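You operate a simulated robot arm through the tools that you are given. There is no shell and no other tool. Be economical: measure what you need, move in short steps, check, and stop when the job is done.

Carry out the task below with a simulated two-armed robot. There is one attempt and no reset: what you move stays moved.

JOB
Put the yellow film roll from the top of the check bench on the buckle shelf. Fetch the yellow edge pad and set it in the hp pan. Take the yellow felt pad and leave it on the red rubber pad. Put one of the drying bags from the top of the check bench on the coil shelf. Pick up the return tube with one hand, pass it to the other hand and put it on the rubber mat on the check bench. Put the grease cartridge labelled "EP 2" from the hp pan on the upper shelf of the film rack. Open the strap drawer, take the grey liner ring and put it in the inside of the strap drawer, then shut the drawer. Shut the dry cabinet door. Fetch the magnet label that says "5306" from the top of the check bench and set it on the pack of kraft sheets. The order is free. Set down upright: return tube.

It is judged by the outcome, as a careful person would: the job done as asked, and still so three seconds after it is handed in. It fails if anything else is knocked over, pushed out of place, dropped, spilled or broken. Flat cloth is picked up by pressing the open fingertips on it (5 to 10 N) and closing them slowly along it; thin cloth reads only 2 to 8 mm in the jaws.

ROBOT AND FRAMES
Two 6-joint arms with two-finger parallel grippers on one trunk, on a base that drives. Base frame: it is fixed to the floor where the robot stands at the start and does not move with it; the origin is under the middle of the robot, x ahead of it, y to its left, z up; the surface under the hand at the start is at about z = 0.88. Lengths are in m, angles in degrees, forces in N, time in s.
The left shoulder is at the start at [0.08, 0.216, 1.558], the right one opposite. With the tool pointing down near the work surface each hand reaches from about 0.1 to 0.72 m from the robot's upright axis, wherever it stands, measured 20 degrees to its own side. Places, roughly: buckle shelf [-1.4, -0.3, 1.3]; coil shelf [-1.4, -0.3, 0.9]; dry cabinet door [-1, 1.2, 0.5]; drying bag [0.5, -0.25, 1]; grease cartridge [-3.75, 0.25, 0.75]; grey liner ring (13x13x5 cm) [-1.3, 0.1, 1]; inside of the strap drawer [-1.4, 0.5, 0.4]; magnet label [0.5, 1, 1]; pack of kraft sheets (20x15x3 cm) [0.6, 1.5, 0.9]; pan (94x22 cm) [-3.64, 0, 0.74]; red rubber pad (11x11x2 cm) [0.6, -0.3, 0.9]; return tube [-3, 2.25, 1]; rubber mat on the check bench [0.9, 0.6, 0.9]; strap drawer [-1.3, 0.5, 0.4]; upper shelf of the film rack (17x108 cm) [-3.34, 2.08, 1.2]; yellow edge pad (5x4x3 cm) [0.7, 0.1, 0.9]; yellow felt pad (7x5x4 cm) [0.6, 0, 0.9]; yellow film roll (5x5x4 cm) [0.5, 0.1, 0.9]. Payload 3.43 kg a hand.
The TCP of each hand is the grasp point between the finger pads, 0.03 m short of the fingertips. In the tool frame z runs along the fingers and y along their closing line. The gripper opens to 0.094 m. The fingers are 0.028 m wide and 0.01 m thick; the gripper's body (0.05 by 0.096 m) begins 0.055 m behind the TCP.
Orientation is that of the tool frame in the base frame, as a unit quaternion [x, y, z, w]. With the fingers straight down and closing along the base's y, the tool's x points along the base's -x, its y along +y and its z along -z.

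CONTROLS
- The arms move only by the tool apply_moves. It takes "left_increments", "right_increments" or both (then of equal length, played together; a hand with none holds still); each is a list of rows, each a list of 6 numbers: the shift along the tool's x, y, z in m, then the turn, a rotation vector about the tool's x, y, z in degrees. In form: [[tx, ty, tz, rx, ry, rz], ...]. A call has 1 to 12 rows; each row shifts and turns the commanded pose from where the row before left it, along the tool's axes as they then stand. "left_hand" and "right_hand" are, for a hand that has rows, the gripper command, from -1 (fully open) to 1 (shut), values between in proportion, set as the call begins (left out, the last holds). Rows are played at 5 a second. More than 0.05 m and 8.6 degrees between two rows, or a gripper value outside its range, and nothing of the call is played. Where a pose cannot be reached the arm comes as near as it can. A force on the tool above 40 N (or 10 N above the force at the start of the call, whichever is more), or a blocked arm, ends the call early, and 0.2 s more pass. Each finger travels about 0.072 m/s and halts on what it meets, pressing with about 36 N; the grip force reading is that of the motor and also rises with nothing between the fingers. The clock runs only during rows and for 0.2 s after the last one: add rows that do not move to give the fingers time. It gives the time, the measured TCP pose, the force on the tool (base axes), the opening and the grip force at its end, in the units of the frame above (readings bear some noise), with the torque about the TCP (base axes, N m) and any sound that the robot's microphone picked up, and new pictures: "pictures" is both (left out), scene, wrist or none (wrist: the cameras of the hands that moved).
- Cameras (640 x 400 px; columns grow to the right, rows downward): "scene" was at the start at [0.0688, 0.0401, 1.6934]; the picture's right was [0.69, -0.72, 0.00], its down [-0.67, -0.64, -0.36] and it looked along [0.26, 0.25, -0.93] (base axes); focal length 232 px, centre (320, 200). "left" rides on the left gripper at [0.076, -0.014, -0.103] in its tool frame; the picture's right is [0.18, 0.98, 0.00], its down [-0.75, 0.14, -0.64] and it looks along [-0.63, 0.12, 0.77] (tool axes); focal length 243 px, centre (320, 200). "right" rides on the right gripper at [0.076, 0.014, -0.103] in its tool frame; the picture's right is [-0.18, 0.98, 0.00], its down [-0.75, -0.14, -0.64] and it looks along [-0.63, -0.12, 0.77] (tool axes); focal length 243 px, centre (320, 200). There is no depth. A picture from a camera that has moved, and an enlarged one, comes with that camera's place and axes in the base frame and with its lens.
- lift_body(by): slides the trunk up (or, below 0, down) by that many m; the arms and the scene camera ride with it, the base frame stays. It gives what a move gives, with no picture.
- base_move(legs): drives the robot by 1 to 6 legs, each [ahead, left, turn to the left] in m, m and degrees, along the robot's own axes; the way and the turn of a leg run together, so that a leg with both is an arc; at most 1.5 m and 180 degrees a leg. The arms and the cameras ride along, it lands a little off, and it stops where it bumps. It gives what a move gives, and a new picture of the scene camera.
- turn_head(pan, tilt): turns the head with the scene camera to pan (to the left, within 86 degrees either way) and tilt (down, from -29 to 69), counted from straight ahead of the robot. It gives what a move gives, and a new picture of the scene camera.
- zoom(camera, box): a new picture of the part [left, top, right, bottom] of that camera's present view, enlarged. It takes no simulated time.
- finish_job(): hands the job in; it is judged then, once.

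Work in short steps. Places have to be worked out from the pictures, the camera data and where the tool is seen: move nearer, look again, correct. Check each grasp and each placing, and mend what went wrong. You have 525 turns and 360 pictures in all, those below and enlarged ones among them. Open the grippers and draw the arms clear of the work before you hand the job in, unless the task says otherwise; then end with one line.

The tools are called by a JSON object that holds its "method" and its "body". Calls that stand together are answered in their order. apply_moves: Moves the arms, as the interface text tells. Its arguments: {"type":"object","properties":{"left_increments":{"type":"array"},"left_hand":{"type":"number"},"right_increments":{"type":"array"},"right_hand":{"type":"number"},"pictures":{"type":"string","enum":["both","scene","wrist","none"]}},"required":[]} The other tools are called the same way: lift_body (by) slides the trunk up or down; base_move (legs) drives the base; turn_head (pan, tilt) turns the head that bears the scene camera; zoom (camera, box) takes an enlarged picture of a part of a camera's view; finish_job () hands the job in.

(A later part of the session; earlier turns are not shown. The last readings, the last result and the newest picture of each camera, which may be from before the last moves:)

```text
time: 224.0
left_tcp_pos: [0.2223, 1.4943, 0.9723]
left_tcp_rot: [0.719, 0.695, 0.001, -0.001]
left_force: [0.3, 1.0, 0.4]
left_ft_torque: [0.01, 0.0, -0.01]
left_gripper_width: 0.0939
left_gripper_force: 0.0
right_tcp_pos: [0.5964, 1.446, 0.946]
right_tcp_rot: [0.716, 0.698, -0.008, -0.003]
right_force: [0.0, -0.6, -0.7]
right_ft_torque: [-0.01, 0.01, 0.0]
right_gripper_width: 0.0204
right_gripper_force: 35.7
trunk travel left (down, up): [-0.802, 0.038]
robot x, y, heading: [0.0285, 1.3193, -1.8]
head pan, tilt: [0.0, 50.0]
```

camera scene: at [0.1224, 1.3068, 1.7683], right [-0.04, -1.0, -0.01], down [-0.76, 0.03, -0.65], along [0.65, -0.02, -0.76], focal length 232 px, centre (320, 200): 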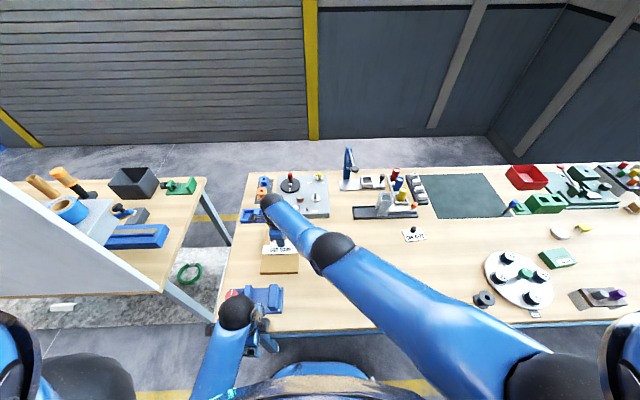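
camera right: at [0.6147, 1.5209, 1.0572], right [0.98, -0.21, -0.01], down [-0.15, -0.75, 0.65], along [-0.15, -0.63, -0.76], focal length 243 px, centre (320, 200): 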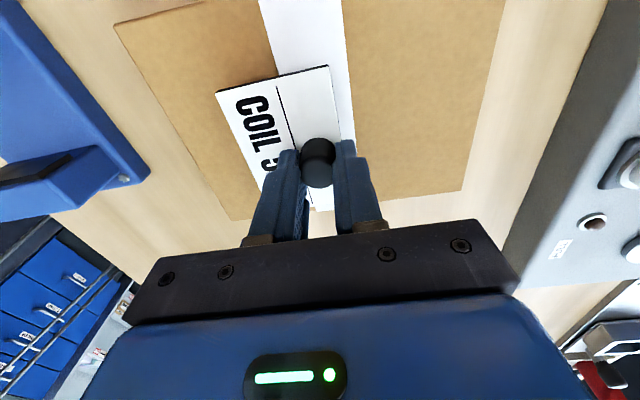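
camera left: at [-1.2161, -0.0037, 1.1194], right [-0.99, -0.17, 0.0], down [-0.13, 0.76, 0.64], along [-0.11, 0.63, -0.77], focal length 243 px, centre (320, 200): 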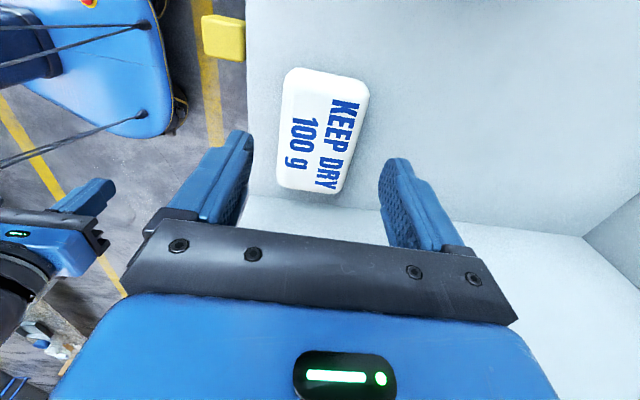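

{"method": "lift_body", "body": {"by": -0.004}}

{"method": "lift_body", "body": {"by": -0.003}}

```text
time: 224.6
left_tcp_pos: [0.2215, 1.4942, 0.9693]
left_tcp_rot: [0.719, 0.695, 0.002, 0.0]
left_force: [-0.7, -0.6, 0.4]
left_ft_torque: [0.0, -0.01, -0.03]
left_gripper_width: 0.0944
left_gripper_force: 0.1
right_tcp_pos: [0.5965, 1.446, 0.9434]
right_tcp_rot: [0.716, 0.698, -0.007, -0.003]
right_force: [0.2, 0.5, -1.2]
right_ft_torque: [0.0, -0.03, 0.0]
right_gripper_width: 0.0204
right_gripper_force: 36.1
trunk travel left (down, up): [-0.798, 0.042]
robot x, y, heading: [0.0326, 1.3192, -2.2]
head pan, tilt: [0.0, 50.0]
```

```text
time: 225.1
left_tcp_pos: [0.2215, 1.4959, 0.9654]
left_tcp_rot: [0.72, 0.694, 0.001, -0.001]
left_force: [0.3, 0.1, 0.2]
left_ft_torque: [-0.01, 0.01, 0.02]
left_gripper_width: 0.0939
left_gripper_force: 0.0
right_tcp_pos: [0.5959, 1.4462, 0.9398]
right_tcp_rot: [0.716, 0.698, -0.007, -0.002]
right_force: [-1.2, -1.2, 2.6]
right_ft_torque: [0.02, -0.04, 0.01]
right_gripper_width: 0.0204
right_gripper_force: 36.1
trunk travel left (down, up): [-0.795, 0.045]
robot x, y, heading: [0.0335, 1.3164, -2.3]
head pan, tilt: [0.0, 50.0]
```

Contact (2.6 N), so the label is down. I'll release and rise.

{"method": "apply_moves", "body": {"right_increments": [[0, 0, 0, 0, 0, 0], [0, 0, 0, 0, 0, 0], [0, 0, 0, 0, 0, 0]], "right_hand": -0.4, "pictures": "none"}}

{"method": "lift_body", "body": {"by": 0.045}}

{"method": "apply_moves", "body": {"right_increments": [[0, 0, -0.01, 0, 0, 0], [0, 0, 0, 0, 0, 0]], "pictures": "wrist"}}

```text
time: 225.9
left_tcp_pos: [0.2213, 1.4943, 0.9656]
left_tcp_rot: [0.72, 0.694, 0.001, -0.001]
left_force: [0.0, 1.0, -0.1]
left_ft_torque: [0.0, 0.02, -0.01]
left_gripper_width: 0.0941
left_gripper_force: 0.1
right_tcp_pos: [0.5954, 1.4464, 0.9398]
right_tcp_rot: [0.716, 0.698, -0.008, -0.002]
right_force: [0.4, -0.8, -0.1]
right_ft_torque: [-0.02, 0.01, 0.02]
right_gripper_width: 0.0657
right_gripper_force: 0.1
trunk travel left (down, up): [-0.795, 0.045]
robot x, y, heading: [0.0278, 1.3153, -1.9]
head pan, tilt: [0.0, 50.0]
```

```text
time: 226.8
left_tcp_pos: [0.2222, 1.4953, 1.0108]
left_tcp_rot: [0.719, 0.695, 0.0, -0.001]
left_force: [-0.4, -0.5, -0.2]
left_ft_torque: [0.0, 0.01, 0.02]
left_gripper_width: 0.0943
left_gripper_force: 0.1
right_tcp_pos: [0.5963, 1.446, 0.9847]
right_tcp_rot: [0.716, 0.698, -0.007, -0.002]
right_force: [0.4, -0.3, 0.0]
right_ft_torque: [0.01, 0.03, -0.02]
right_gripper_width: 0.066
right_gripper_force: 0.0
trunk travel left (down, up): [-0.84, 0.0]
robot x, y, heading: [0.0306, 1.3145, -2.0]
head pan, tilt: [0.0, 50.0]
```

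```text
time: 227.4
left_tcp_pos: [0.2205, 1.4943, 1.012]
left_tcp_rot: [0.72, 0.694, 0.0, 0.0]
left_force: [0.6, -0.1, 0.0]
left_ft_torque: [0.0, 0.02, 0.01]
left_gripper_width: 0.0941
left_gripper_force: 0.0
right_tcp_pos: [0.5952, 1.4445, 0.9959]
right_tcp_rot: [0.716, 0.698, -0.007, -0.003]
right_force: [0.1, -0.5, 0.5]
right_ft_torque: [-0.01, 0.01, 0.02]
right_gripper_width: 0.0657
right_gripper_force: 0.0
trunk travel left (down, up): [-0.84, 0.0]
robot x, y, heading: [0.0307, 1.3198, -2.2]
head pan, tilt: [0.0, 50.0]
camera right: at [0.6139, 1.5207, 1.0978], right [0.98, -0.21, -0.01], down [-0.15, -0.74, 0.65], along [-0.15, -0.63, -0.76], focal length 243 px, centre (320, 200)
```

right: 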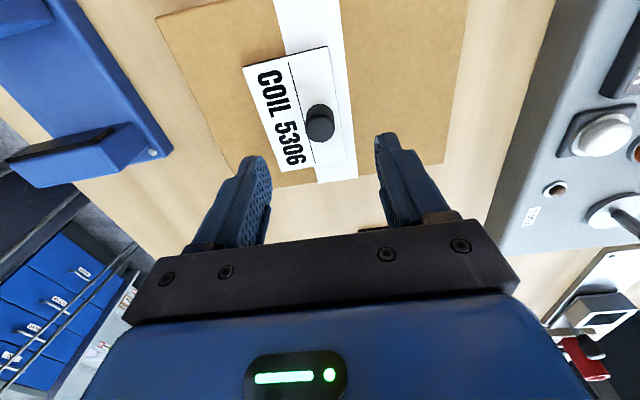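

The label is on the pack. I'll retract the right arm, back off the bench slightly, and drive to the edge pad.

{"method": "apply_moves", "body": {"right_increments": [[-0.03, -0.03, 0, 0, 0, 0], [-0.035, -0.035, 0, 0, 0, 0], [-0.035, -0.035, 0, 0, 0, 0], [-0.035, -0.035, 0, 0, 0, 0], [-0.035, -0.035, 0, 0, 0, 0], [-0.035, -0.035, 0, 0, 0, 0], [-0.035, -0.035, 0, 0, 0, 0], [0, 0, 0, 0, 0, 0]], "pictures": "none"}}

{"method": "base_move", "body": {"legs": [[-0.15, 0, 0], [0, -1.1, 1.8], [0.12, 0, 0]]}}

```text
time: 229.2
left_tcp_pos: [0.2216, 1.4944, 1.0118]
left_tcp_rot: [0.72, 0.694, 0.001, -0.001]
left_force: [0.3, 0.0, 0.1]
left_ft_torque: [0.02, 0.01, 0.01]
left_gripper_width: 0.0939
left_gripper_force: 0.1
right_tcp_pos: [0.3483, 1.2141, 1.0017]
right_tcp_rot: [0.716, 0.698, -0.007, -0.003]
right_force: [-0.2, -0.3, -0.6]
right_ft_torque: [0.03, 0.01, 0.0]
right_gripper_width: 0.0659
right_gripper_force: 0.1
trunk travel left (down, up): [-0.84, 0.0]
robot x, y, heading: [0.0323, 1.3204, -1.9]
head pan, tilt: [0.0, 50.0]
```

```text
time: 236.6
left_tcp_pos: [0.1711, 0.4117, 1.0118]
left_tcp_rot: [0.701, 0.714, 0.003, 0.002]
left_force: [0.0, -0.1, -0.1]
left_ft_torque: [0.04, -0.01, -0.01]
left_gripper_width: 0.0939
left_gripper_force: 0.0
right_tcp_pos: [0.3133, 0.1367, 1.0044]
right_tcp_rot: [0.697, 0.717, -0.005, 0.001]
right_force: [0.4, -0.7, 0.6]
right_ft_torque: [-0.01, -0.03, 0.03]
right_gripper_width: 0.0656
right_gripper_force: 0.1
trunk travel left (down, up): [-0.84, 0.0]
robot x, y, heading: [-0.0063, 0.2229, 0.9]
head pan, tilt: [0.0, 50.0]
camera scene: at [0.0922, 0.2285, 1.768], right [0.02, -1.0, 0.0], down [-0.76, -0.01, -0.65], along [0.65, 0.01, -0.76], focal length 232 px, centre (320, 200)
```

scene: 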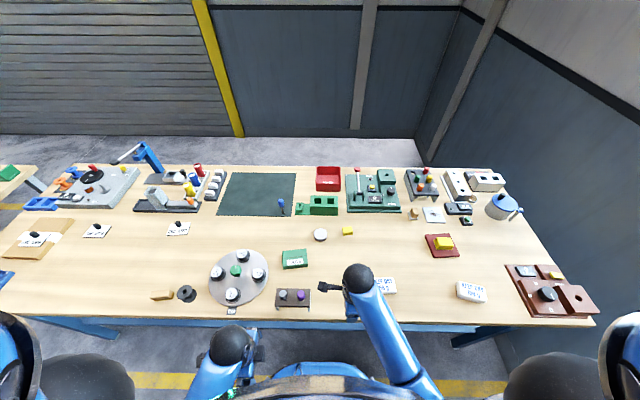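

The edge pad is at about (0.657, 0.115). I'll extend the right hand over it.

{"method": "apply_moves", "body": {"right_increments": [[-0.003, 0.043, 0, 0, 0, 0], [-0.003, 0.043, 0, 0, 0, 0], [-0.003, 0.043, 0, 0, 0, 0], [-0.003, 0.043, 0, 0, 0, 0], [-0.003, 0.043, 0, 0, 0, 0], [-0.003, 0.043, 0, 0, 0, 0], [-0.003, 0.042, 0, 0, 0, 0], [-0.003, 0.042, 0, 0, 0, 0], [0, 0, 0, 0, 0, 0], [0, 0, 0, 0, 0, 0]], "right_hand": -0.8, "pictures": "wrist"}}

```text
time: 238.8
left_tcp_pos: [0.175, 0.411, 1.011]
left_tcp_rot: [0.7, 0.714, 0.002, -0.001]
left_force: [0.0, 0.1, -1.1]
left_ft_torque: [0.05, 0.01, 0.04]
left_gripper_width: 0.0942
left_gripper_force: 0.0
right_tcp_pos: [0.6628, 0.1235, 0.9973]
right_tcp_rot: [0.697, 0.717, -0.007, -0.002]
right_force: [-0.7, -0.3, 0.0]
right_ft_torque: [0.03, -0.01, -0.01]
right_gripper_width: 0.0844
right_gripper_force: 0.1
trunk travel left (down, up): [-0.84, 0.0]
robot x, y, heading: [-0.0016, 0.2259, 1.1]
head pan, tilt: [0.0, 50.0]
camera right: at [0.6758, 0.1994, 1.0999], right [0.99, -0.16, -0.01], down [-0.11, -0.75, 0.65], along [-0.11, -0.64, -0.76], focal length 243 px, centre (320, 200)
```

right: 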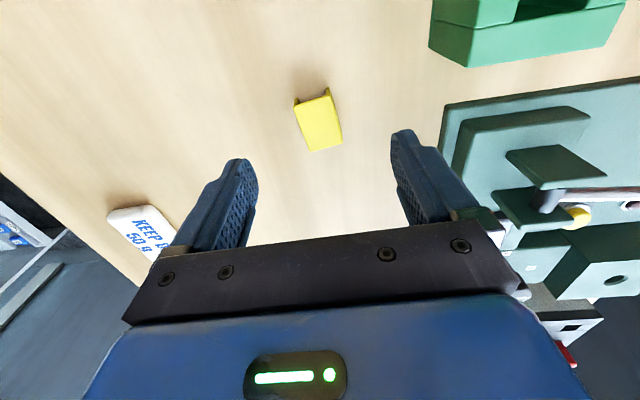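

The pad's centre is at (0.660, 0.1175). I'll fine-shift, lower and grip.

{"method": "apply_moves", "body": {"right_increments": [[-0.006, -0.002, 0.03, 0, 0, 0], [0, 0, 0.035, 0, 0, 0], [0, 0, 0.019, 0, 0, 0], [0, 0, 0, 0, 0, 0]], "pictures": "wrist"}}

{"method": "apply_moves", "body": {"right_increments": [[0, 0, 0, 0, 0, 0], [0, 0, 0, 0, 0, 0], [0, 0, 0, 0, 0, 0], [0, 0, 0, 0, 0, 0], [0, 0, -0.01, 0, 0, 0], [0, 0, -0.03, 0, 0, 0]], "right_hand": 1, "pictures": "wrist"}}

```text
time: 239.8
left_tcp_pos: [0.176, 0.4113, 1.0113]
left_tcp_rot: [0.7, 0.714, 0.0, 0.0]
left_force: [-0.1, 0.0, 0.3]
left_ft_torque: [-0.02, -0.04, -0.01]
left_gripper_width: 0.094
left_gripper_force: 0.1
right_tcp_pos: [0.6414, 0.114, 0.9359]
right_tcp_rot: [0.697, 0.717, -0.007, -0.002]
right_force: [0.5, -0.2, 0.0]
right_ft_torque: [0.01, 0.0, 0.01]
right_gripper_width: 0.0847
right_gripper_force: 0.1
right hand out of reach, approached as far as the arm can: row 2, 3
trunk travel left (down, up): [-0.84, 0.0]
robot x, y, heading: [-0.0029, 0.2268, 1.4]
head pan, tilt: [0.0, 50.0]
camera right: at [0.6551, 0.1899, 1.0392], right [0.99, -0.16, -0.01], down [-0.11, -0.75, 0.65], along [-0.11, -0.64, -0.76], focal length 243 px, centre (320, 200)
```

right: 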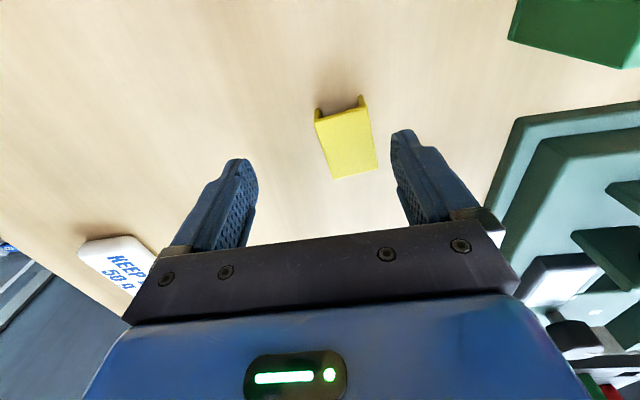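

```text
time: 241.2
left_tcp_pos: [0.1753, 0.4114, 1.0118]
left_tcp_rot: [0.701, 0.713, 0.0, -0.001]
left_force: [0.3, -1.3, 0.5]
left_ft_torque: [0.02, 0.0, -0.03]
left_gripper_width: 0.0939
left_gripper_force: 0.1
right_tcp_pos: [0.6414, 0.1131, 0.9752]
right_tcp_rot: [0.697, 0.717, -0.007, -0.002]
right_force: [0.6, -0.3, 0.1]
right_ft_torque: [0.0, -0.01, -0.03]
right_gripper_width: 0.0002
right_gripper_force: 33.4
trunk travel left (down, up): [-0.84, 0.0]
robot x, y, heading: [-0.001, 0.2282, 1.3]
head pan, tilt: [0.0, 50.0]
camera right: at [0.6551, 0.1893, 1.0786], right [0.99, -0.16, -0.01], down [-0.11, -0.75, 0.65], along [-0.11, -0.64, -0.76], focal length 243 px, centre (320, 200)
```

right: 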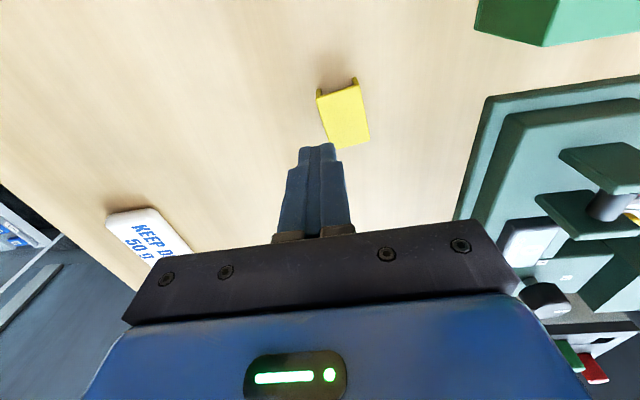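

The hand couldn't reach that low and closed above the pad, which wasn't disturbed. I'll open, move the base nearer and retry.

{"method": "apply_moves", "body": {"right_increments": [[0, 0, 0, 0, 0, 0], [0, 0, 0, 0, 0, 0], [0, 0, 0, 0, 0, 0], [0, 0, 0, 0, 0, 0]], "right_hand": -0.8, "pictures": "none"}}

{"method": "base_move", "body": {"legs": [[0.02, -0.11, 0]]}}

{"method": "apply_moves", "body": {"right_increments": [[0.04, 0, 0, 0, 0, 0], [0.04, 0, 0, 0, 0, 0], [0.035, 0, 0, 0, 0, 0], [0, 0, 0, 0, 0, 0]], "pictures": "wrist"}}

```text
time: 242.2
left_tcp_pos: [0.1759, 0.4125, 1.0112]
left_tcp_rot: [0.7, 0.714, 0.0, -0.001]
left_force: [0.5, 0.4, -0.1]
left_ft_torque: [-0.03, -0.02, -0.02]
left_gripper_width: 0.0939
left_gripper_force: 0.1
right_tcp_pos: [0.6439, 0.1141, 0.9754]
right_tcp_rot: [0.697, 0.717, -0.007, -0.002]
right_force: [0.8, -0.2, 0.6]
right_ft_torque: [-0.01, -0.02, 0.01]
right_gripper_width: 0.0846
right_gripper_force: 0.0
trunk travel left (down, up): [-0.84, 0.0]
robot x, y, heading: [-0.0048, 0.2263, 1.1]
head pan, tilt: [0.0, 50.0]
```

```text
time: 243.4
left_tcp_pos: [0.1964, 0.3111, 1.0103]
left_tcp_rot: [0.7, 0.714, -0.002, 0.002]
left_force: [0.1, 0.9, 0.3]
left_ft_torque: [0.0, -0.01, -0.01]
left_gripper_width: 0.0941
left_gripper_force: 0.0
right_tcp_pos: [0.6618, 0.0129, 0.9763]
right_tcp_rot: [0.697, 0.717, -0.009, 0.001]
right_force: [0.0, 0.1, 0.5]
right_ft_torque: [-0.06, 0.04, 0.01]
right_gripper_width: 0.0845
right_gripper_force: 0.0
trunk travel left (down, up): [-0.84, 0.0]
robot x, y, heading: [0.0114, 0.1194, 0.9]
head pan, tilt: [0.0, 50.0]
camera scene: at [0.1194, 0.1335, 1.7675], right [0.02, -1.0, 0.01], down [-0.76, -0.02, -0.64], along [0.64, 0.01, -0.77], focal length 232 px, centre (320, 200)
```

scene: 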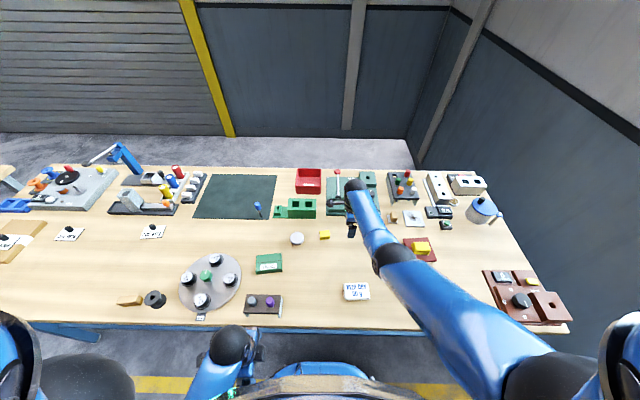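

```text
time: 244.4
left_tcp_pos: [0.1962, 0.3033, 1.0119]
left_tcp_rot: [0.7, 0.714, 0.002, -0.001]
left_force: [-0.3, 0.3, -1.2]
left_ft_torque: [-0.02, 0.01, 0.02]
left_gripper_width: 0.094
left_gripper_force: 0.1
right_tcp_pos: [0.6565, 0.1188, 0.9772]
right_tcp_rot: [0.696, 0.718, -0.007, -0.002]
right_force: [0.5, 0.2, -0.3]
right_ft_torque: [0.01, -0.01, -0.02]
right_gripper_width: 0.0847
right_gripper_force: 0.1
right hand out of reach, approached as far as the arm can: row 3
trunk travel left (down, up): [-0.84, 0.0]
robot x, y, heading: [0.0175, 0.1179, 1.1]
head pan, tilt: [0.0, 50.0]
camera right: at [0.6697, 0.194, 1.0796], right [0.99, -0.16, -0.01], down [-0.11, -0.75, 0.65], along [-0.11, -0.64, -0.76], focal length 243 px, centre (320, 200)
```

right: 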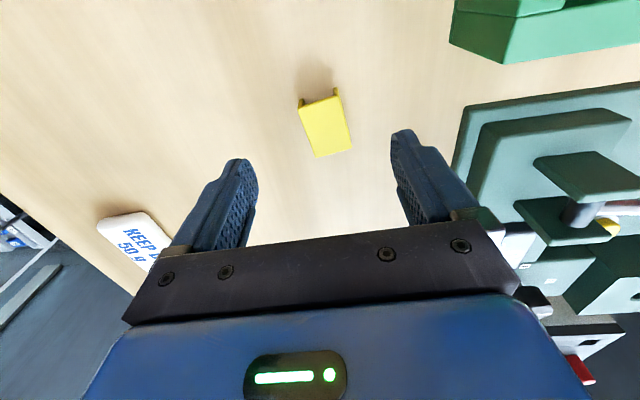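

Aligned with the pad. I'll lower with the trunk so that the arm posture stays reachable.

{"method": "lift_body", "body": {"by": -0.065}}

{"method": "apply_moves", "body": {"right_increments": [[0, 0, 0, 0, 0, 0], [0, 0, 0, 0, 0, 0], [0, 0, 0, 0, 0, 0], [0, 0, 0, 0, 0, 0]], "right_hand": 1, "pictures": "wrist"}}

```text
time: 245.4
left_tcp_pos: [0.1975, 0.3069, 0.9461]
left_tcp_rot: [0.7, 0.714, 0.001, 0.0]
left_force: [-0.2, 0.1, 0.0]
left_ft_torque: [-0.01, -0.01, -0.01]
left_gripper_width: 0.094
left_gripper_force: 0.0
right_tcp_pos: [0.6555, 0.1217, 0.9122]
right_tcp_rot: [0.696, 0.718, -0.007, -0.002]
right_force: [-0.8, -0.6, 0.1]
right_ft_torque: [-0.01, 0.0, 0.02]
right_gripper_width: 0.0846
right_gripper_force: 0.1
trunk travel left (down, up): [-0.775, 0.065]
robot x, y, heading: [0.0166, 0.1198, 0.9]
head pan, tilt: [0.0, 50.0]
```

```text
time: 246.4
left_tcp_pos: [0.1969, 0.3046, 0.9462]
left_tcp_rot: [0.701, 0.713, 0.001, 0.0]
left_force: [-0.2, -0.1, 0.5]
left_ft_torque: [-0.01, 0.0, 0.03]
left_gripper_width: 0.0941
left_gripper_force: 0.0
right_tcp_pos: [0.655, 0.1197, 0.9122]
right_tcp_rot: [0.696, 0.718, -0.007, -0.002]
right_force: [-0.3, 0.0, -0.7]
right_ft_torque: [-0.02, -0.02, 0.01]
right_gripper_width: 0.0308
right_gripper_force: 36.8
trunk travel left (down, up): [-0.775, 0.065]
robot x, y, heading: [0.0185, 0.1199, 1.3]
head pan, tilt: [0.0, 50.0]
camera right: at [0.6695, 0.197, 1.0147], right [0.99, -0.15, -0.01], down [-0.11, -0.75, 0.65], along [-0.11, -0.64, -0.76], focal length 243 px, centre (320, 200)
```

right: 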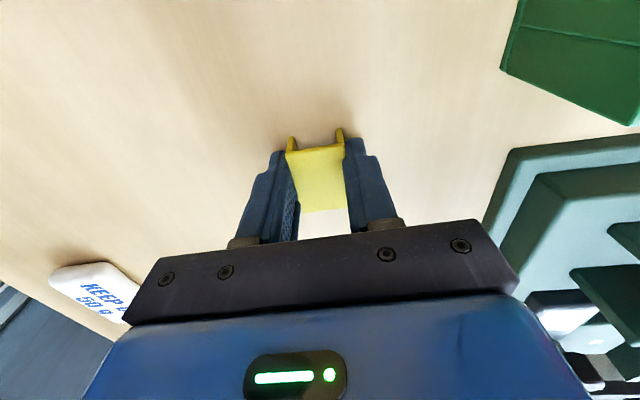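

The pad is gripped (31 mm). I'll lift and retract over the bench.

{"method": "lift_body", "body": {"by": 0.065}}

{"method": "apply_moves", "body": {"right_increments": [[-0.02, -0.035, 0, 0, 0, 0], [-0.025, -0.035, 0, 0, 0, 0], [-0.025, -0.035, 0, 0, 0, 0], [-0.025, -0.035, 0, 0, 0, 0], [-0.02, -0.04, 0, 0, 0, 0], [0, -0.04, 0, 0, 0, 0], [0, 0, 0, 0, 0, 0]], "pictures": "wrist"}}

```text
time: 247.5
left_tcp_pos: [0.1973, 0.3053, 1.0108]
left_tcp_rot: [0.7, 0.714, 0.001, -0.001]
left_force: [0.1, 0.4, 0.8]
left_ft_torque: [0.03, 0.0, -0.01]
left_gripper_width: 0.0938
left_gripper_force: 0.0
right_tcp_pos: [0.656, 0.1198, 0.9756]
right_tcp_rot: [0.697, 0.717, -0.008, -0.002]
right_force: [0.6, 0.5, 0.1]
right_ft_torque: [0.0, -0.02, 0.01]
right_gripper_width: 0.0307
right_gripper_force: 35.5
trunk travel left (down, up): [-0.84, 0.0]
robot x, y, heading: [0.0189, 0.1165, 1.1]
head pan, tilt: [0.0, 50.0]
```

```text
time: 249.1
left_tcp_pos: [0.1978, 0.3061, 1.0107]
left_tcp_rot: [0.7, 0.714, 0.0, -0.001]
left_force: [-0.2, 0.2, 0.4]
left_ft_torque: [0.02, 0.01, -0.01]
left_gripper_width: 0.0939
left_gripper_force: 0.1
right_tcp_pos: [0.4389, -0.0008, 0.982]
right_tcp_rot: [0.697, 0.717, -0.007, -0.002]
right_force: [0.1, -1.2, 0.0]
right_ft_torque: [0.02, 0.0, 0.01]
right_gripper_width: 0.0306
right_gripper_force: 36.4
trunk travel left (down, up): [-0.84, 0.0]
robot x, y, heading: [0.0177, 0.1198, 1.1]
head pan, tilt: [0.0, 50.0]
camera right: at [0.4526, 0.0759, 1.0844], right [0.99, -0.15, -0.01], down [-0.11, -0.75, 0.65], along [-0.11, -0.64, -0.76], focal length 243 px, centre (320, 200)
```

right: 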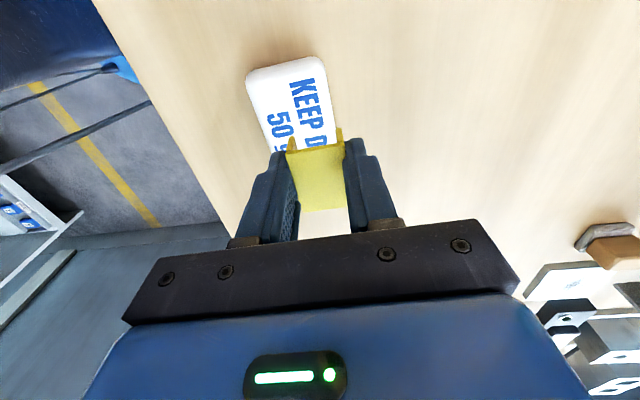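

The pad is secure. I'll back off, face +y down the aisle, and look for the route to the far area.

{"method": "base_move", "body": {"legs": [[-0.35, 0, 0], [0, 0, 89]]}}

{"method": "turn_head", "body": {"pan": 30, "tilt": 20}}

```text
time: 255.1
left_tcp_pos: [-0.5112, 0.2935, 1.0108]
left_tcp_rot: [-0.008, 1.0, -0.001, 0.0]
left_force: [0.6, 0.5, 0.2]
left_ft_torque: [-0.01, 0.03, 0.02]
left_gripper_width: 0.0941
left_gripper_force: 0.0
right_tcp_pos: [-0.2051, 0.5327, 0.9818]
right_tcp_rot: [-0.013, 1.0, -0.007, 0.003]
right_force: [0.1, -0.2, -0.2]
right_ft_torque: [0.04, 0.0, 0.05]
right_gripper_width: 0.0311
right_gripper_force: 36.6
trunk travel left (down, up): [-0.84, 0.0]
robot x, y, heading: [-0.3255, 0.1117, 90.8]
head pan, tilt: [0.0, 50.0]
camera scene: at [-0.33, 0.2205, 1.7674], right [1.0, 0.02, 0.0], down [0.01, -0.77, -0.64], along [-0.01, 0.64, -0.77], focal length 232 px, centre (320, 200)
```

scene: 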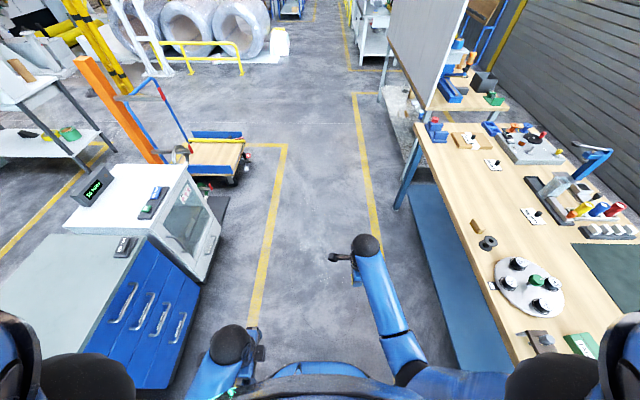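

```text
time: 256.1
left_tcp_pos: [-0.5126, 0.2932, 1.0117]
left_tcp_rot: [-0.007, 1.0, 0.0, -0.001]
left_force: [-0.2, 0.6, 0.4]
left_ft_torque: [-0.02, -0.02, -0.01]
left_gripper_width: 0.0942
left_gripper_force: 0.0
right_tcp_pos: [-0.2058, 0.534, 0.9814]
right_tcp_rot: [-0.013, 1.0, -0.006, 0.003]
right_force: [1.1, -0.1, -0.1]
right_ft_torque: [0.01, 0.0, -0.01]
right_gripper_width: 0.0306
right_gripper_force: 36.2
trunk travel left (down, up): [-0.84, 0.0]
robot x, y, heading: [-0.33, 0.111, 90.6]
head pan, tilt: [30.0, 20.0]
camera scene: at [-0.3767, 0.2235, 1.8129], right [0.86, 0.51, 0.0], down [0.18, -0.29, -0.94], along [-0.48, 0.81, -0.34], focal length 232 px, centre (320, 200)
```

scene: 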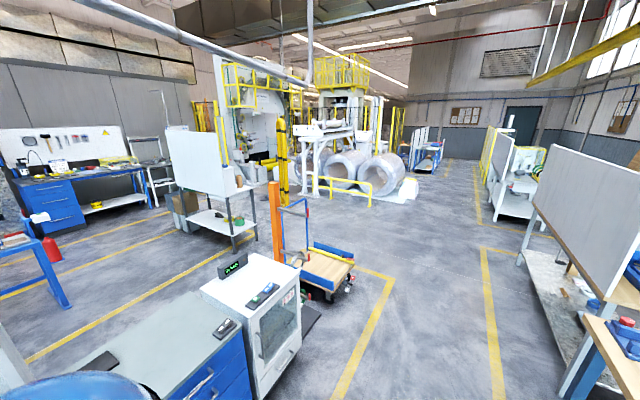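

The route goes down the aisle past the trolley, then across. I'll drive forward along the aisle in legs and look again.

{"method": "base_move", "body": {"legs": [[1.4, -0.05, 0], [1.45, -0.05, 0]]}}

{"method": "turn_head", "body": {"pan": 80, "tilt": 25}}

```text
time: 269.9
left_tcp_pos: [-0.418, 3.1491, 1.0108]
left_tcp_rot: [-0.006, 1.0, -0.001, 0.0]
left_force: [-0.9, 0.8, -0.8]
left_ft_torque: [-0.04, 0.02, -0.02]
left_gripper_width: 0.094
left_gripper_force: 0.1
right_tcp_pos: [-0.1101, 3.3895, 0.9819]
right_tcp_rot: [-0.012, 1.0, -0.007, 0.004]
right_force: [-0.4, 0.2, 0.0]
right_ft_torque: [0.02, 0.02, -0.01]
right_gripper_width: 0.0307
right_gripper_force: 35.9
trunk travel left (down, up): [-0.84, 0.0]
robot x, y, heading: [-0.2305, 2.968, 90.7]
head pan, tilt: [30.0, 20.0]
camera scene: at [-0.2823, 3.0784, 1.813], right [0.86, 0.51, 0.0], down [0.17, -0.29, -0.94], along [-0.48, 0.81, -0.34], focal length 232 px, centre (320, 200)
```

scene: 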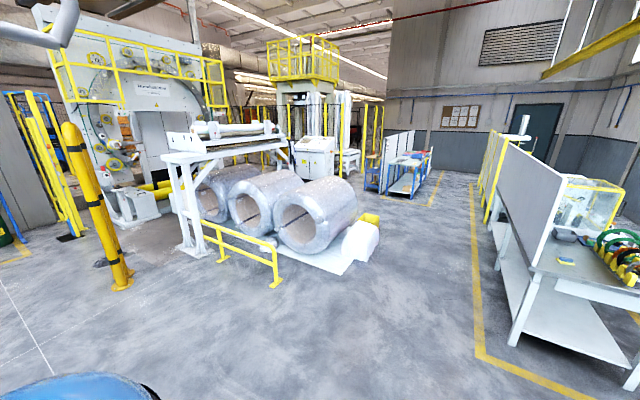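

```text
time: 271.1
left_tcp_pos: [-0.4166, 3.1496, 1.0105]
left_tcp_rot: [-0.006, 1.0, 0.0, -0.001]
left_force: [0.1, 0.0, 0.0]
left_ft_torque: [-0.02, -0.05, -0.02]
left_gripper_width: 0.0939
left_gripper_force: 0.0
right_tcp_pos: [-0.1094, 3.389, 0.9822]
right_tcp_rot: [-0.011, 1.0, -0.006, 0.003]
right_force: [0.3, -0.3, 0.7]
right_ft_torque: [0.02, 0.0, -0.02]
right_gripper_width: 0.031
right_gripper_force: 35.8
trunk travel left (down, up): [-0.84, 0.0]
robot x, y, heading: [-0.2336, 2.9688, 90.6]
head pan, tilt: [80.0, 25.0]
camera scene: at [-0.3256, 3.0143, 1.8049], right [0.16, 0.99, 0.0], down [0.42, -0.07, -0.91], along [-0.89, 0.15, -0.42], focal length 232 px, centre (320, 200)
```

scene: 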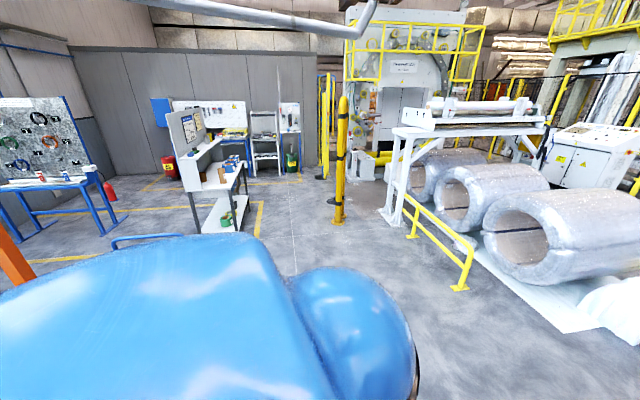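

I'll enlarge the rack and table area.

{"method": "zoom", "body": {"camera": "scene", "box": [0, 80, 280, 260]}}

```text
2.22 times, centred on (140, 170) of scene
camera zoom: at [-0.3256, 3.0143, 1.8049], right [0.16, 0.99, 0.0], down [0.42, -0.07, -0.91], along [-0.89, 0.15, -0.42], focal length 515 px, centre (720, 267)
```

zoom: 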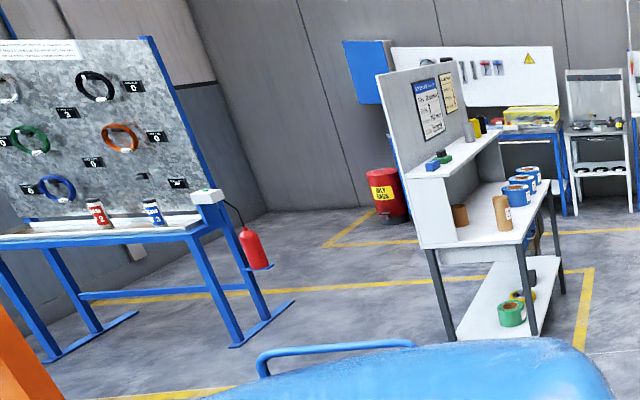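

The layout is clear now: the rack (shelf along x, open toward +y) is at about (-3.3, 2.1), and the blue table with the pan and cartridges is near (-3.6, 0). I'll turn left, cross at y ≈ 3, and look down the corridor.

{"method": "base_move", "body": {"legs": [[0, 0, 89.4], [1.1, 0, 0], [0.98, 0, 0]]}}

{"method": "turn_head", "body": {"pan": 60, "tilt": 30}}

```text
time: 285.3
left_tcp_pos: [-2.4906, 2.7226, 1.0117]
left_tcp_rot: [0.717, -0.697, 0.001, 0.001]
left_force: [0.2, 0.0, 0.4]
left_ft_torque: [0.02, 0.0, -0.02]
left_gripper_width: 0.0941
left_gripper_force: 0.2
right_tcp_pos: [-2.7349, 3.0252, 0.9824]
right_tcp_rot: [0.72, -0.693, 0.002, -0.007]
right_force: [0.0, 0.2, -0.6]
right_ft_torque: [0.03, 0.01, 0.02]
right_gripper_width: 0.0311
right_gripper_force: 36.5
trunk travel left (down, up): [-0.84, 0.0]
robot x, y, heading: [-2.3119, 2.9107, -178.4]
head pan, tilt: [80.0, 25.0]
camera scene: at [-2.3559, 2.8197, 1.8049], right [-0.99, 0.15, 0.0], down [0.06, 0.42, -0.91], along [-0.13, -0.9, -0.42], focal length 232 px, centre (320, 200)
```

scene: 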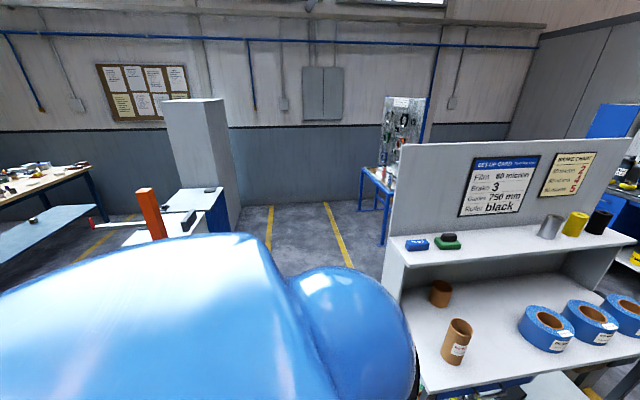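

```text
time: 286.1
left_tcp_pos: [-2.4923, 2.722, 1.011]
left_tcp_rot: [0.717, -0.697, 0.001, 0.001]
left_force: [0.3, 0.1, 0.5]
left_ft_torque: [0.05, -0.01, 0.0]
left_gripper_width: 0.0941
left_gripper_force: 0.1
right_tcp_pos: [-2.7358, 3.0263, 0.9814]
right_tcp_rot: [0.721, -0.693, 0.002, -0.007]
right_force: [-0.1, 1.2, -0.6]
right_ft_torque: [-0.01, 0.01, -0.01]
right_gripper_width: 0.0307
right_gripper_force: 35.9
trunk travel left (down, up): [-0.84, 0.0]
robot x, y, heading: [-2.3123, 2.9097, -178.3]
head pan, tilt: [60.0, 30.0]
camera scene: at [-2.3874, 2.8311, 1.7969], right [-0.88, 0.47, 0.0], down [0.24, 0.44, -0.87], along [-0.41, -0.76, -0.5], focal length 232 px, centre (320, 200)
```

scene: 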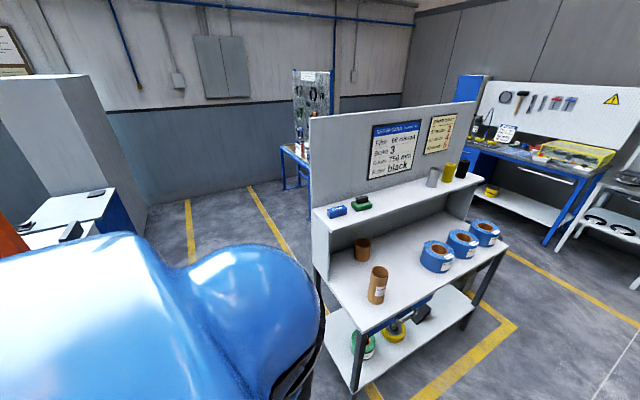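

I'll enlarge the tubes and the shelf to identify them.

{"method": "zoom", "body": {"camera": "scene", "box": [300, 140, 520, 320]}}

```text
2.22 times, centred on (410, 230) of scene
camera zoom: at [-2.3874, 2.8311, 1.7969], right [-0.88, 0.47, 0.0], down [0.24, 0.44, -0.87], along [-0.41, -0.76, -0.5], focal length 515 px, centre (120, 133)
```

zoom: 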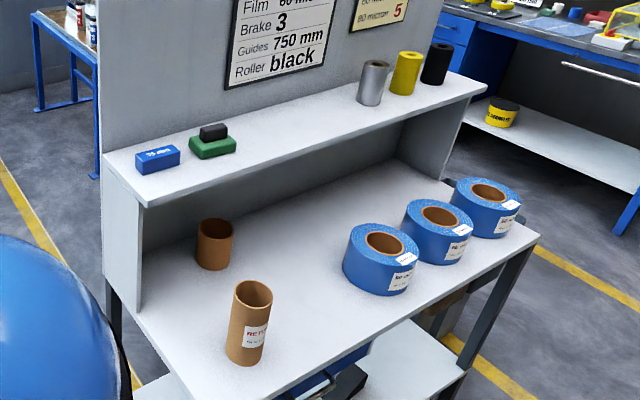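

The tall tan tube reads RETURN. I'll face -y down the corridor and check clearance.

{"method": "base_move", "body": {"legs": [[0.02, 0, 88.5]]}}

{"method": "turn_head", "body": {"pan": 0, "tilt": 35}}

```text
time: 290.3
left_tcp_pos: [-2.1426, 2.7131, 1.0102]
left_tcp_rot: [1.0, 0.001, 0.001, 0.0]
left_force: [-1.0, 0.1, 0.0]
left_ft_torque: [-0.01, 0.03, 0.0]
left_gripper_width: 0.0939
left_gripper_force: 0.0
right_tcp_pos: [-2.4523, 2.4775, 0.9826]
right_tcp_rot: [1.0, 0.005, -0.004, -0.007]
right_force: [-0.2, 0.0, 0.4]
right_ft_torque: [-0.02, 0.02, 0.02]
right_gripper_width: 0.0307
right_gripper_force: 35.7
trunk travel left (down, up): [-0.84, 0.0]
robot x, y, heading: [-2.3218, 2.8958, -89.8]
head pan, tilt: [60.0, 30.0]
camera scene: at [-2.2488, 2.8231, 1.7969], right [-0.5, -0.87, 0.0], down [-0.43, 0.25, -0.87], along [0.75, -0.43, -0.5], focal length 232 px, centre (320, 200)
```

scene: 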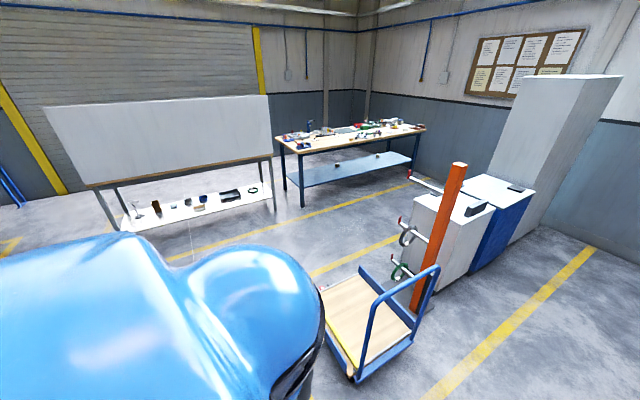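

```text
time: 291.6
left_tcp_pos: [-2.143, 2.7118, 1.0099]
left_tcp_rot: [1.0, -0.001, 0.001, 0.0]
left_force: [-0.6, -1.1, 0.3]
left_ft_torque: [-0.02, 0.0, -0.01]
left_gripper_width: 0.0941
left_gripper_force: 0.1
right_tcp_pos: [-2.4529, 2.4782, 0.9812]
right_tcp_rot: [1.0, 0.005, -0.004, -0.007]
right_force: [0.3, 0.3, 0.1]
right_ft_torque: [-0.02, -0.01, 0.02]
right_gripper_width: 0.0306
right_gripper_force: 35.6
trunk travel left (down, up): [-0.84, 0.0]
robot x, y, heading: [-2.3292, 2.8955, -90.3]
head pan, tilt: [0.0, 35.0]
camera scene: at [-2.3269, 2.7802, 1.7891], right [-1.0, 0.0, 0.0], down [0.0, 0.57, -0.82], along [0.0, -0.82, -0.57], focal length 232 px, centre (320, 200)
```

scene: 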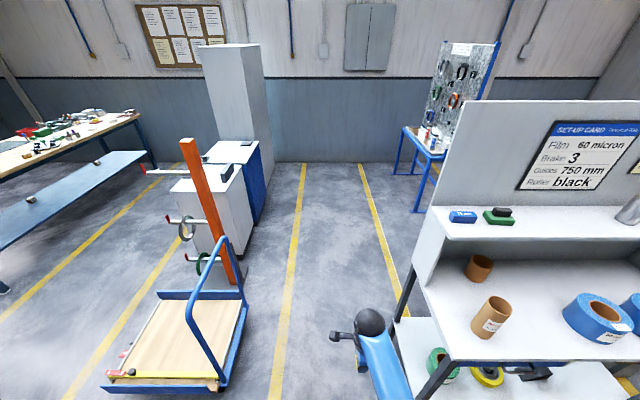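

The corridor is about 1 m wide (trolley x ≥ -1.8, rack x ≤ -2.8) and I'm centred. I'll drive down it.

{"method": "base_move", "body": {"legs": [[1.4, 0, 0], [1.3, 0, 0]]}}

{"method": "base_move", "body": {"legs": [[0, 0, -89.5]]}}

```text
time: 304.9
left_tcp_pos: [-2.1307, -0.0218, 1.0107]
left_tcp_rot: [1.0, 0.0, 0.001, 0.001]
left_force: [-0.5, -0.8, 0.1]
left_ft_torque: [0.0, 0.02, 0.0]
left_gripper_width: 0.094
left_gripper_force: 0.0
right_tcp_pos: [-2.4411, -0.2582, 0.9831]
right_tcp_rot: [1.0, 0.005, -0.004, -0.007]
right_force: [0.4, 0.1, 0.7]
right_ft_torque: [0.01, 0.0, -0.02]
right_gripper_width: 0.0308
right_gripper_force: 35.9
trunk travel left (down, up): [-0.84, 0.0]
robot x, y, heading: [-2.3114, 0.1624, -90.3]
head pan, tilt: [0.0, 35.0]
camera scene: at [-2.3141, 0.0455, 1.7892], right [-1.0, 0.0, 0.0], down [0.0, 0.57, -0.82], along [0.0, -0.82, -0.57], focal length 232 px, centre (320, 200)
```

scene: 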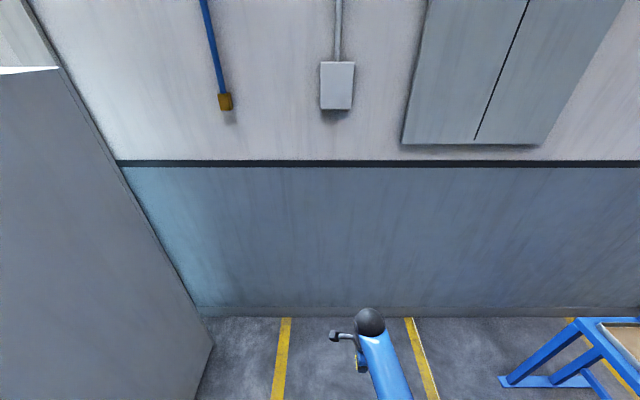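

```text
time: 309.0
left_tcp_pos: [-2.4919, -0.0279, 1.0106]
left_tcp_rot: [0.718, -0.696, 0.0, 0.001]
left_force: [0.5, 0.6, -0.5]
left_ft_torque: [0.01, -0.01, 0.01]
left_gripper_width: 0.0939
left_gripper_force: 0.0
right_tcp_pos: [-2.7365, 0.2762, 0.9818]
right_tcp_rot: [0.721, -0.693, 0.001, -0.007]
right_force: [-0.3, 0.6, -0.3]
right_ft_torque: [0.01, 0.05, 0.0]
right_gripper_width: 0.0305
right_gripper_force: 35.9
trunk travel left (down, up): [-0.84, 0.0]
robot x, y, heading: [-2.3139, 0.1639, -178.1]
head pan, tilt: [0.0, 35.0]
camera scene: at [-2.4324, 0.1586, 1.7891], right [-0.03, 1.0, 0.0], down [0.57, 0.02, -0.82], along [-0.82, -0.02, -0.57], focal length 232 px, centre (320, 200)
```

scene: 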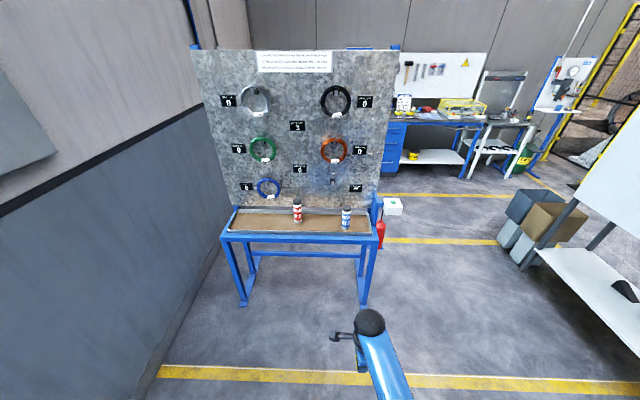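

I'll enlarge the pan and cartridges.

{"method": "zoom", "body": {"camera": "scene", "box": [210, 170, 410, 250]}}

```text
3.20 times, centred on (310, 210) of scene
camera zoom: at [-2.4324, 0.1586, 1.7891], right [-0.03, 1.0, 0.0], down [0.57, 0.02, -0.82], along [-0.82, -0.02, -0.57], focal length 742 px, centre (352, 168)
```

zoom: 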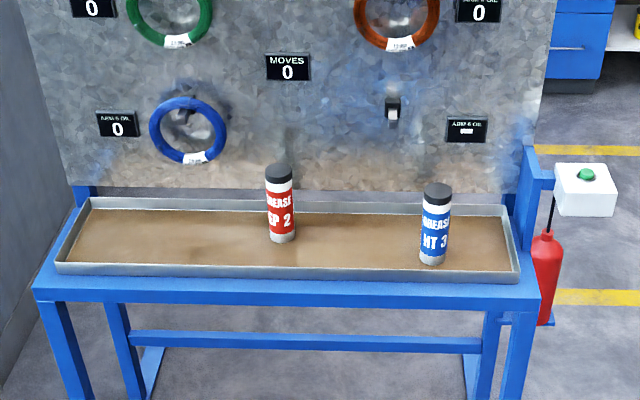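

EP 2 is the red cartridge at about (-3.656, -0.02), and the pan spans x -3.765…-3.535, y ±0.47. I'll drive closer to place the pad between the two cartridges at y ≈ 0.14.

{"method": "base_move", "body": {"legs": [[0.7, 0.14, -1.5]]}}

{"method": "turn_head", "body": {"pan": 0, "tilt": 55}}

```text
time: 312.9
left_tcp_pos: [-3.1894, -0.1703, 1.0113]
left_tcp_rot: [0.708, -0.707, 0.001, 0.0]
left_force: [0.8, -0.3, -0.7]
left_ft_torque: [0.0, 0.0, -0.01]
left_gripper_width: 0.0941
left_gripper_force: 0.0
right_tcp_pos: [-3.4249, 0.1396, 0.9827]
right_tcp_rot: [0.711, -0.703, 0.002, -0.007]
right_force: [1.4, -0.1, -1.2]
right_ft_torque: [-0.02, 0.02, 0.01]
right_gripper_width: 0.0307
right_gripper_force: 36.0
trunk travel left (down, up): [-0.84, 0.0]
robot x, y, heading: [-3.0093, 0.0146, -180.0]
head pan, tilt: [0.0, 35.0]
camera scene: at [-3.1237, 0.0136, 1.7893], right [0.0, 1.0, 0.0], down [0.57, 0.0, -0.82], along [-0.82, 0.0, -0.57], focal length 232 px, centre (320, 200)
```

scene: 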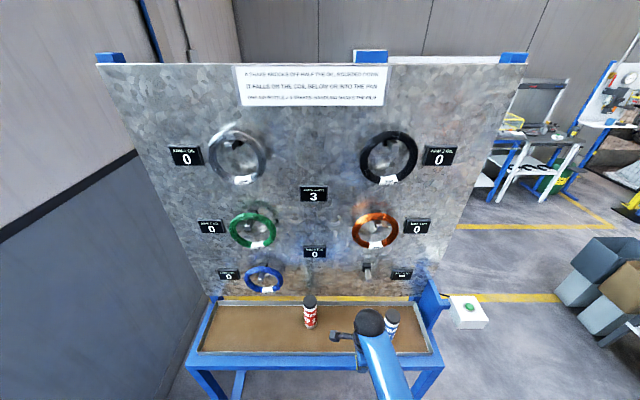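

```text
time: 313.7
left_tcp_pos: [-3.19, -0.1713, 1.0108]
left_tcp_rot: [0.707, -0.707, 0.002, 0.0]
left_force: [-0.3, -0.1, 0.1]
left_ft_torque: [0.0, 0.0, 0.0]
left_gripper_width: 0.094
left_gripper_force: 0.1
right_tcp_pos: [-3.4268, 0.1392, 0.9818]
right_tcp_rot: [0.711, -0.703, 0.002, -0.007]
right_force: [0.5, -0.4, -1.3]
right_ft_torque: [-0.02, -0.04, -0.03]
right_gripper_width: 0.0307
right_gripper_force: 35.5
trunk travel left (down, up): [-0.84, 0.0]
robot x, y, heading: [-3.0086, 0.0144, -179.9]
head pan, tilt: [0.0, 55.0]
camera scene: at [-3.1105, 0.0131, 1.7609], right [0.0, 1.0, 0.0], down [0.82, 0.0, -0.57], along [-0.57, 0.0, -0.82], focal length 232 px, centre (320, 200)
```

scene: 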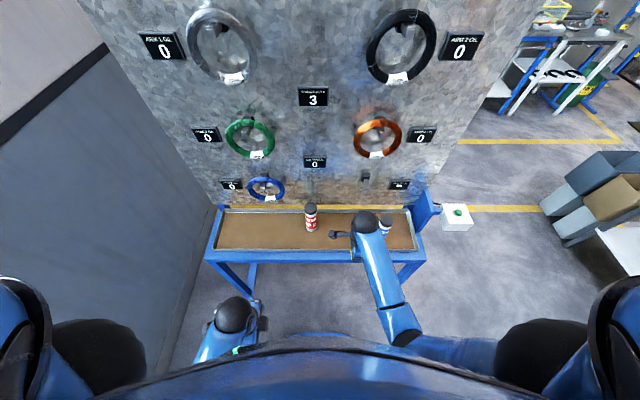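

I'll move the right hand over the pan, then look with its camera.

{"method": "apply_moves", "body": {"right_increments": [[0, 0.04, 0, 0, 0, 0], [0, 0.04, 0, 0, 0, 0], [0, 0.04, 0, 0, 0, 0], [0, 0.04, 0, 0, 0, 0], [0, 0.025, 0, 0, 0, 0], [0, 0, 0, 0, 0, 0]], "pictures": "wrist"}}

```text
time: 315.1
left_tcp_pos: [-3.19, -0.1701, 1.0101]
left_tcp_rot: [0.708, -0.707, 0.0, 0.001]
left_force: [0.6, -0.5, -0.7]
left_ft_torque: [0.02, 0.01, -0.01]
left_gripper_width: 0.094
left_gripper_force: 0.0
right_tcp_pos: [-3.6088, 0.1369, 0.9816]
right_tcp_rot: [0.711, -0.703, 0.002, -0.008]
right_force: [0.2, 0.1, 0.3]
right_ft_torque: [-0.02, -0.01, -0.02]
right_gripper_width: 0.0309
right_gripper_force: 35.8
trunk travel left (down, up): [-0.84, 0.0]
robot x, y, heading: [-3.0068, 0.0118, -180.0]
head pan, tilt: [0.0, 55.0]
camera right: at [-3.6241, 0.0583, 1.0829], right [-0.98, 0.17, -0.01], down [0.12, 0.75, 0.65], along [0.12, 0.64, -0.76], focal length 243 px, centre (320, 200)
```

right: 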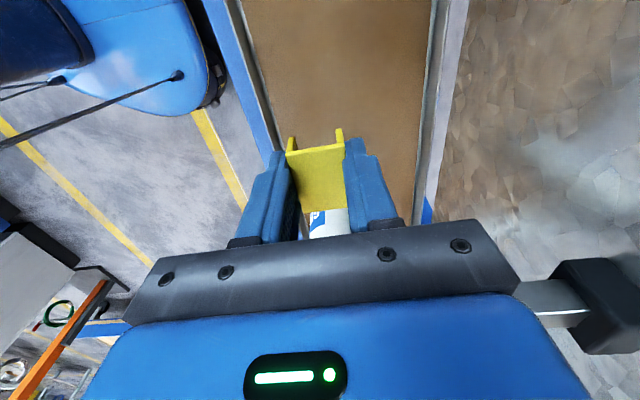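

The spot is clear. I'll lower with the trunk toward the pan floor.

{"method": "lift_body", "body": {"by": -0.185}}

{"method": "apply_moves", "body": {"right_increments": [[0, 0, 0.005, 0, 0, 0], [0, 0, 0, 0, 0, 0]], "pictures": "wrist"}}

```text
time: 317.2
left_tcp_pos: [-3.1895, -0.1709, 0.8273]
left_tcp_rot: [0.708, -0.707, 0.001, 0.0]
left_force: [-0.7, 0.1, -0.7]
left_ft_torque: [-0.02, -0.01, -0.01]
left_gripper_width: 0.0942
left_gripper_force: 0.0
right_tcp_pos: [-3.6095, 0.1369, 0.795]
right_tcp_rot: [0.711, -0.703, 0.003, -0.007]
right_force: [0.2, 0.1, -0.7]
right_ft_torque: [-0.04, -0.01, -0.02]
right_gripper_width: 0.0309
right_gripper_force: 36.2
trunk travel left (down, up): [-0.655, 0.185]
robot x, y, heading: [-3.0028, 0.0125, -180.1]
head pan, tilt: [0.0, 55.0]
```

```text
time: 317.8
left_tcp_pos: [-3.1892, -0.172, 0.8259]
left_tcp_rot: [0.708, -0.706, 0.001, 0.0]
left_force: [-0.1, 0.8, 1.1]
left_ft_torque: [0.01, 0.01, 0.02]
left_gripper_width: 0.0939
left_gripper_force: 0.2
right_tcp_pos: [-3.6098, 0.1374, 0.7906]
right_tcp_rot: [0.711, -0.703, 0.003, -0.008]
right_force: [-0.2, 0.5, -0.3]
right_ft_torque: [-0.01, -0.04, -0.04]
right_gripper_width: 0.0308
right_gripper_force: 35.6
trunk travel left (down, up): [-0.655, 0.185]
robot x, y, heading: [-3.0055, 0.0143, -179.9]
head pan, tilt: [0.0, 55.0]
camera right: at [-3.6242, 0.0583, 0.8924], right [-0.98, 0.17, -0.01], down [0.12, 0.75, 0.65], along [0.12, 0.64, -0.76], focal length 243 px, centre (320, 200)
```

right: 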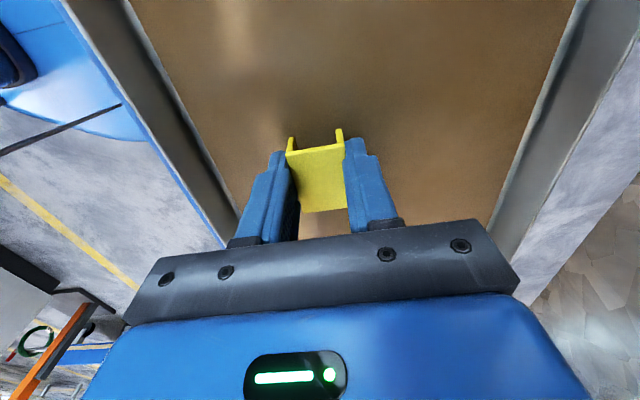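

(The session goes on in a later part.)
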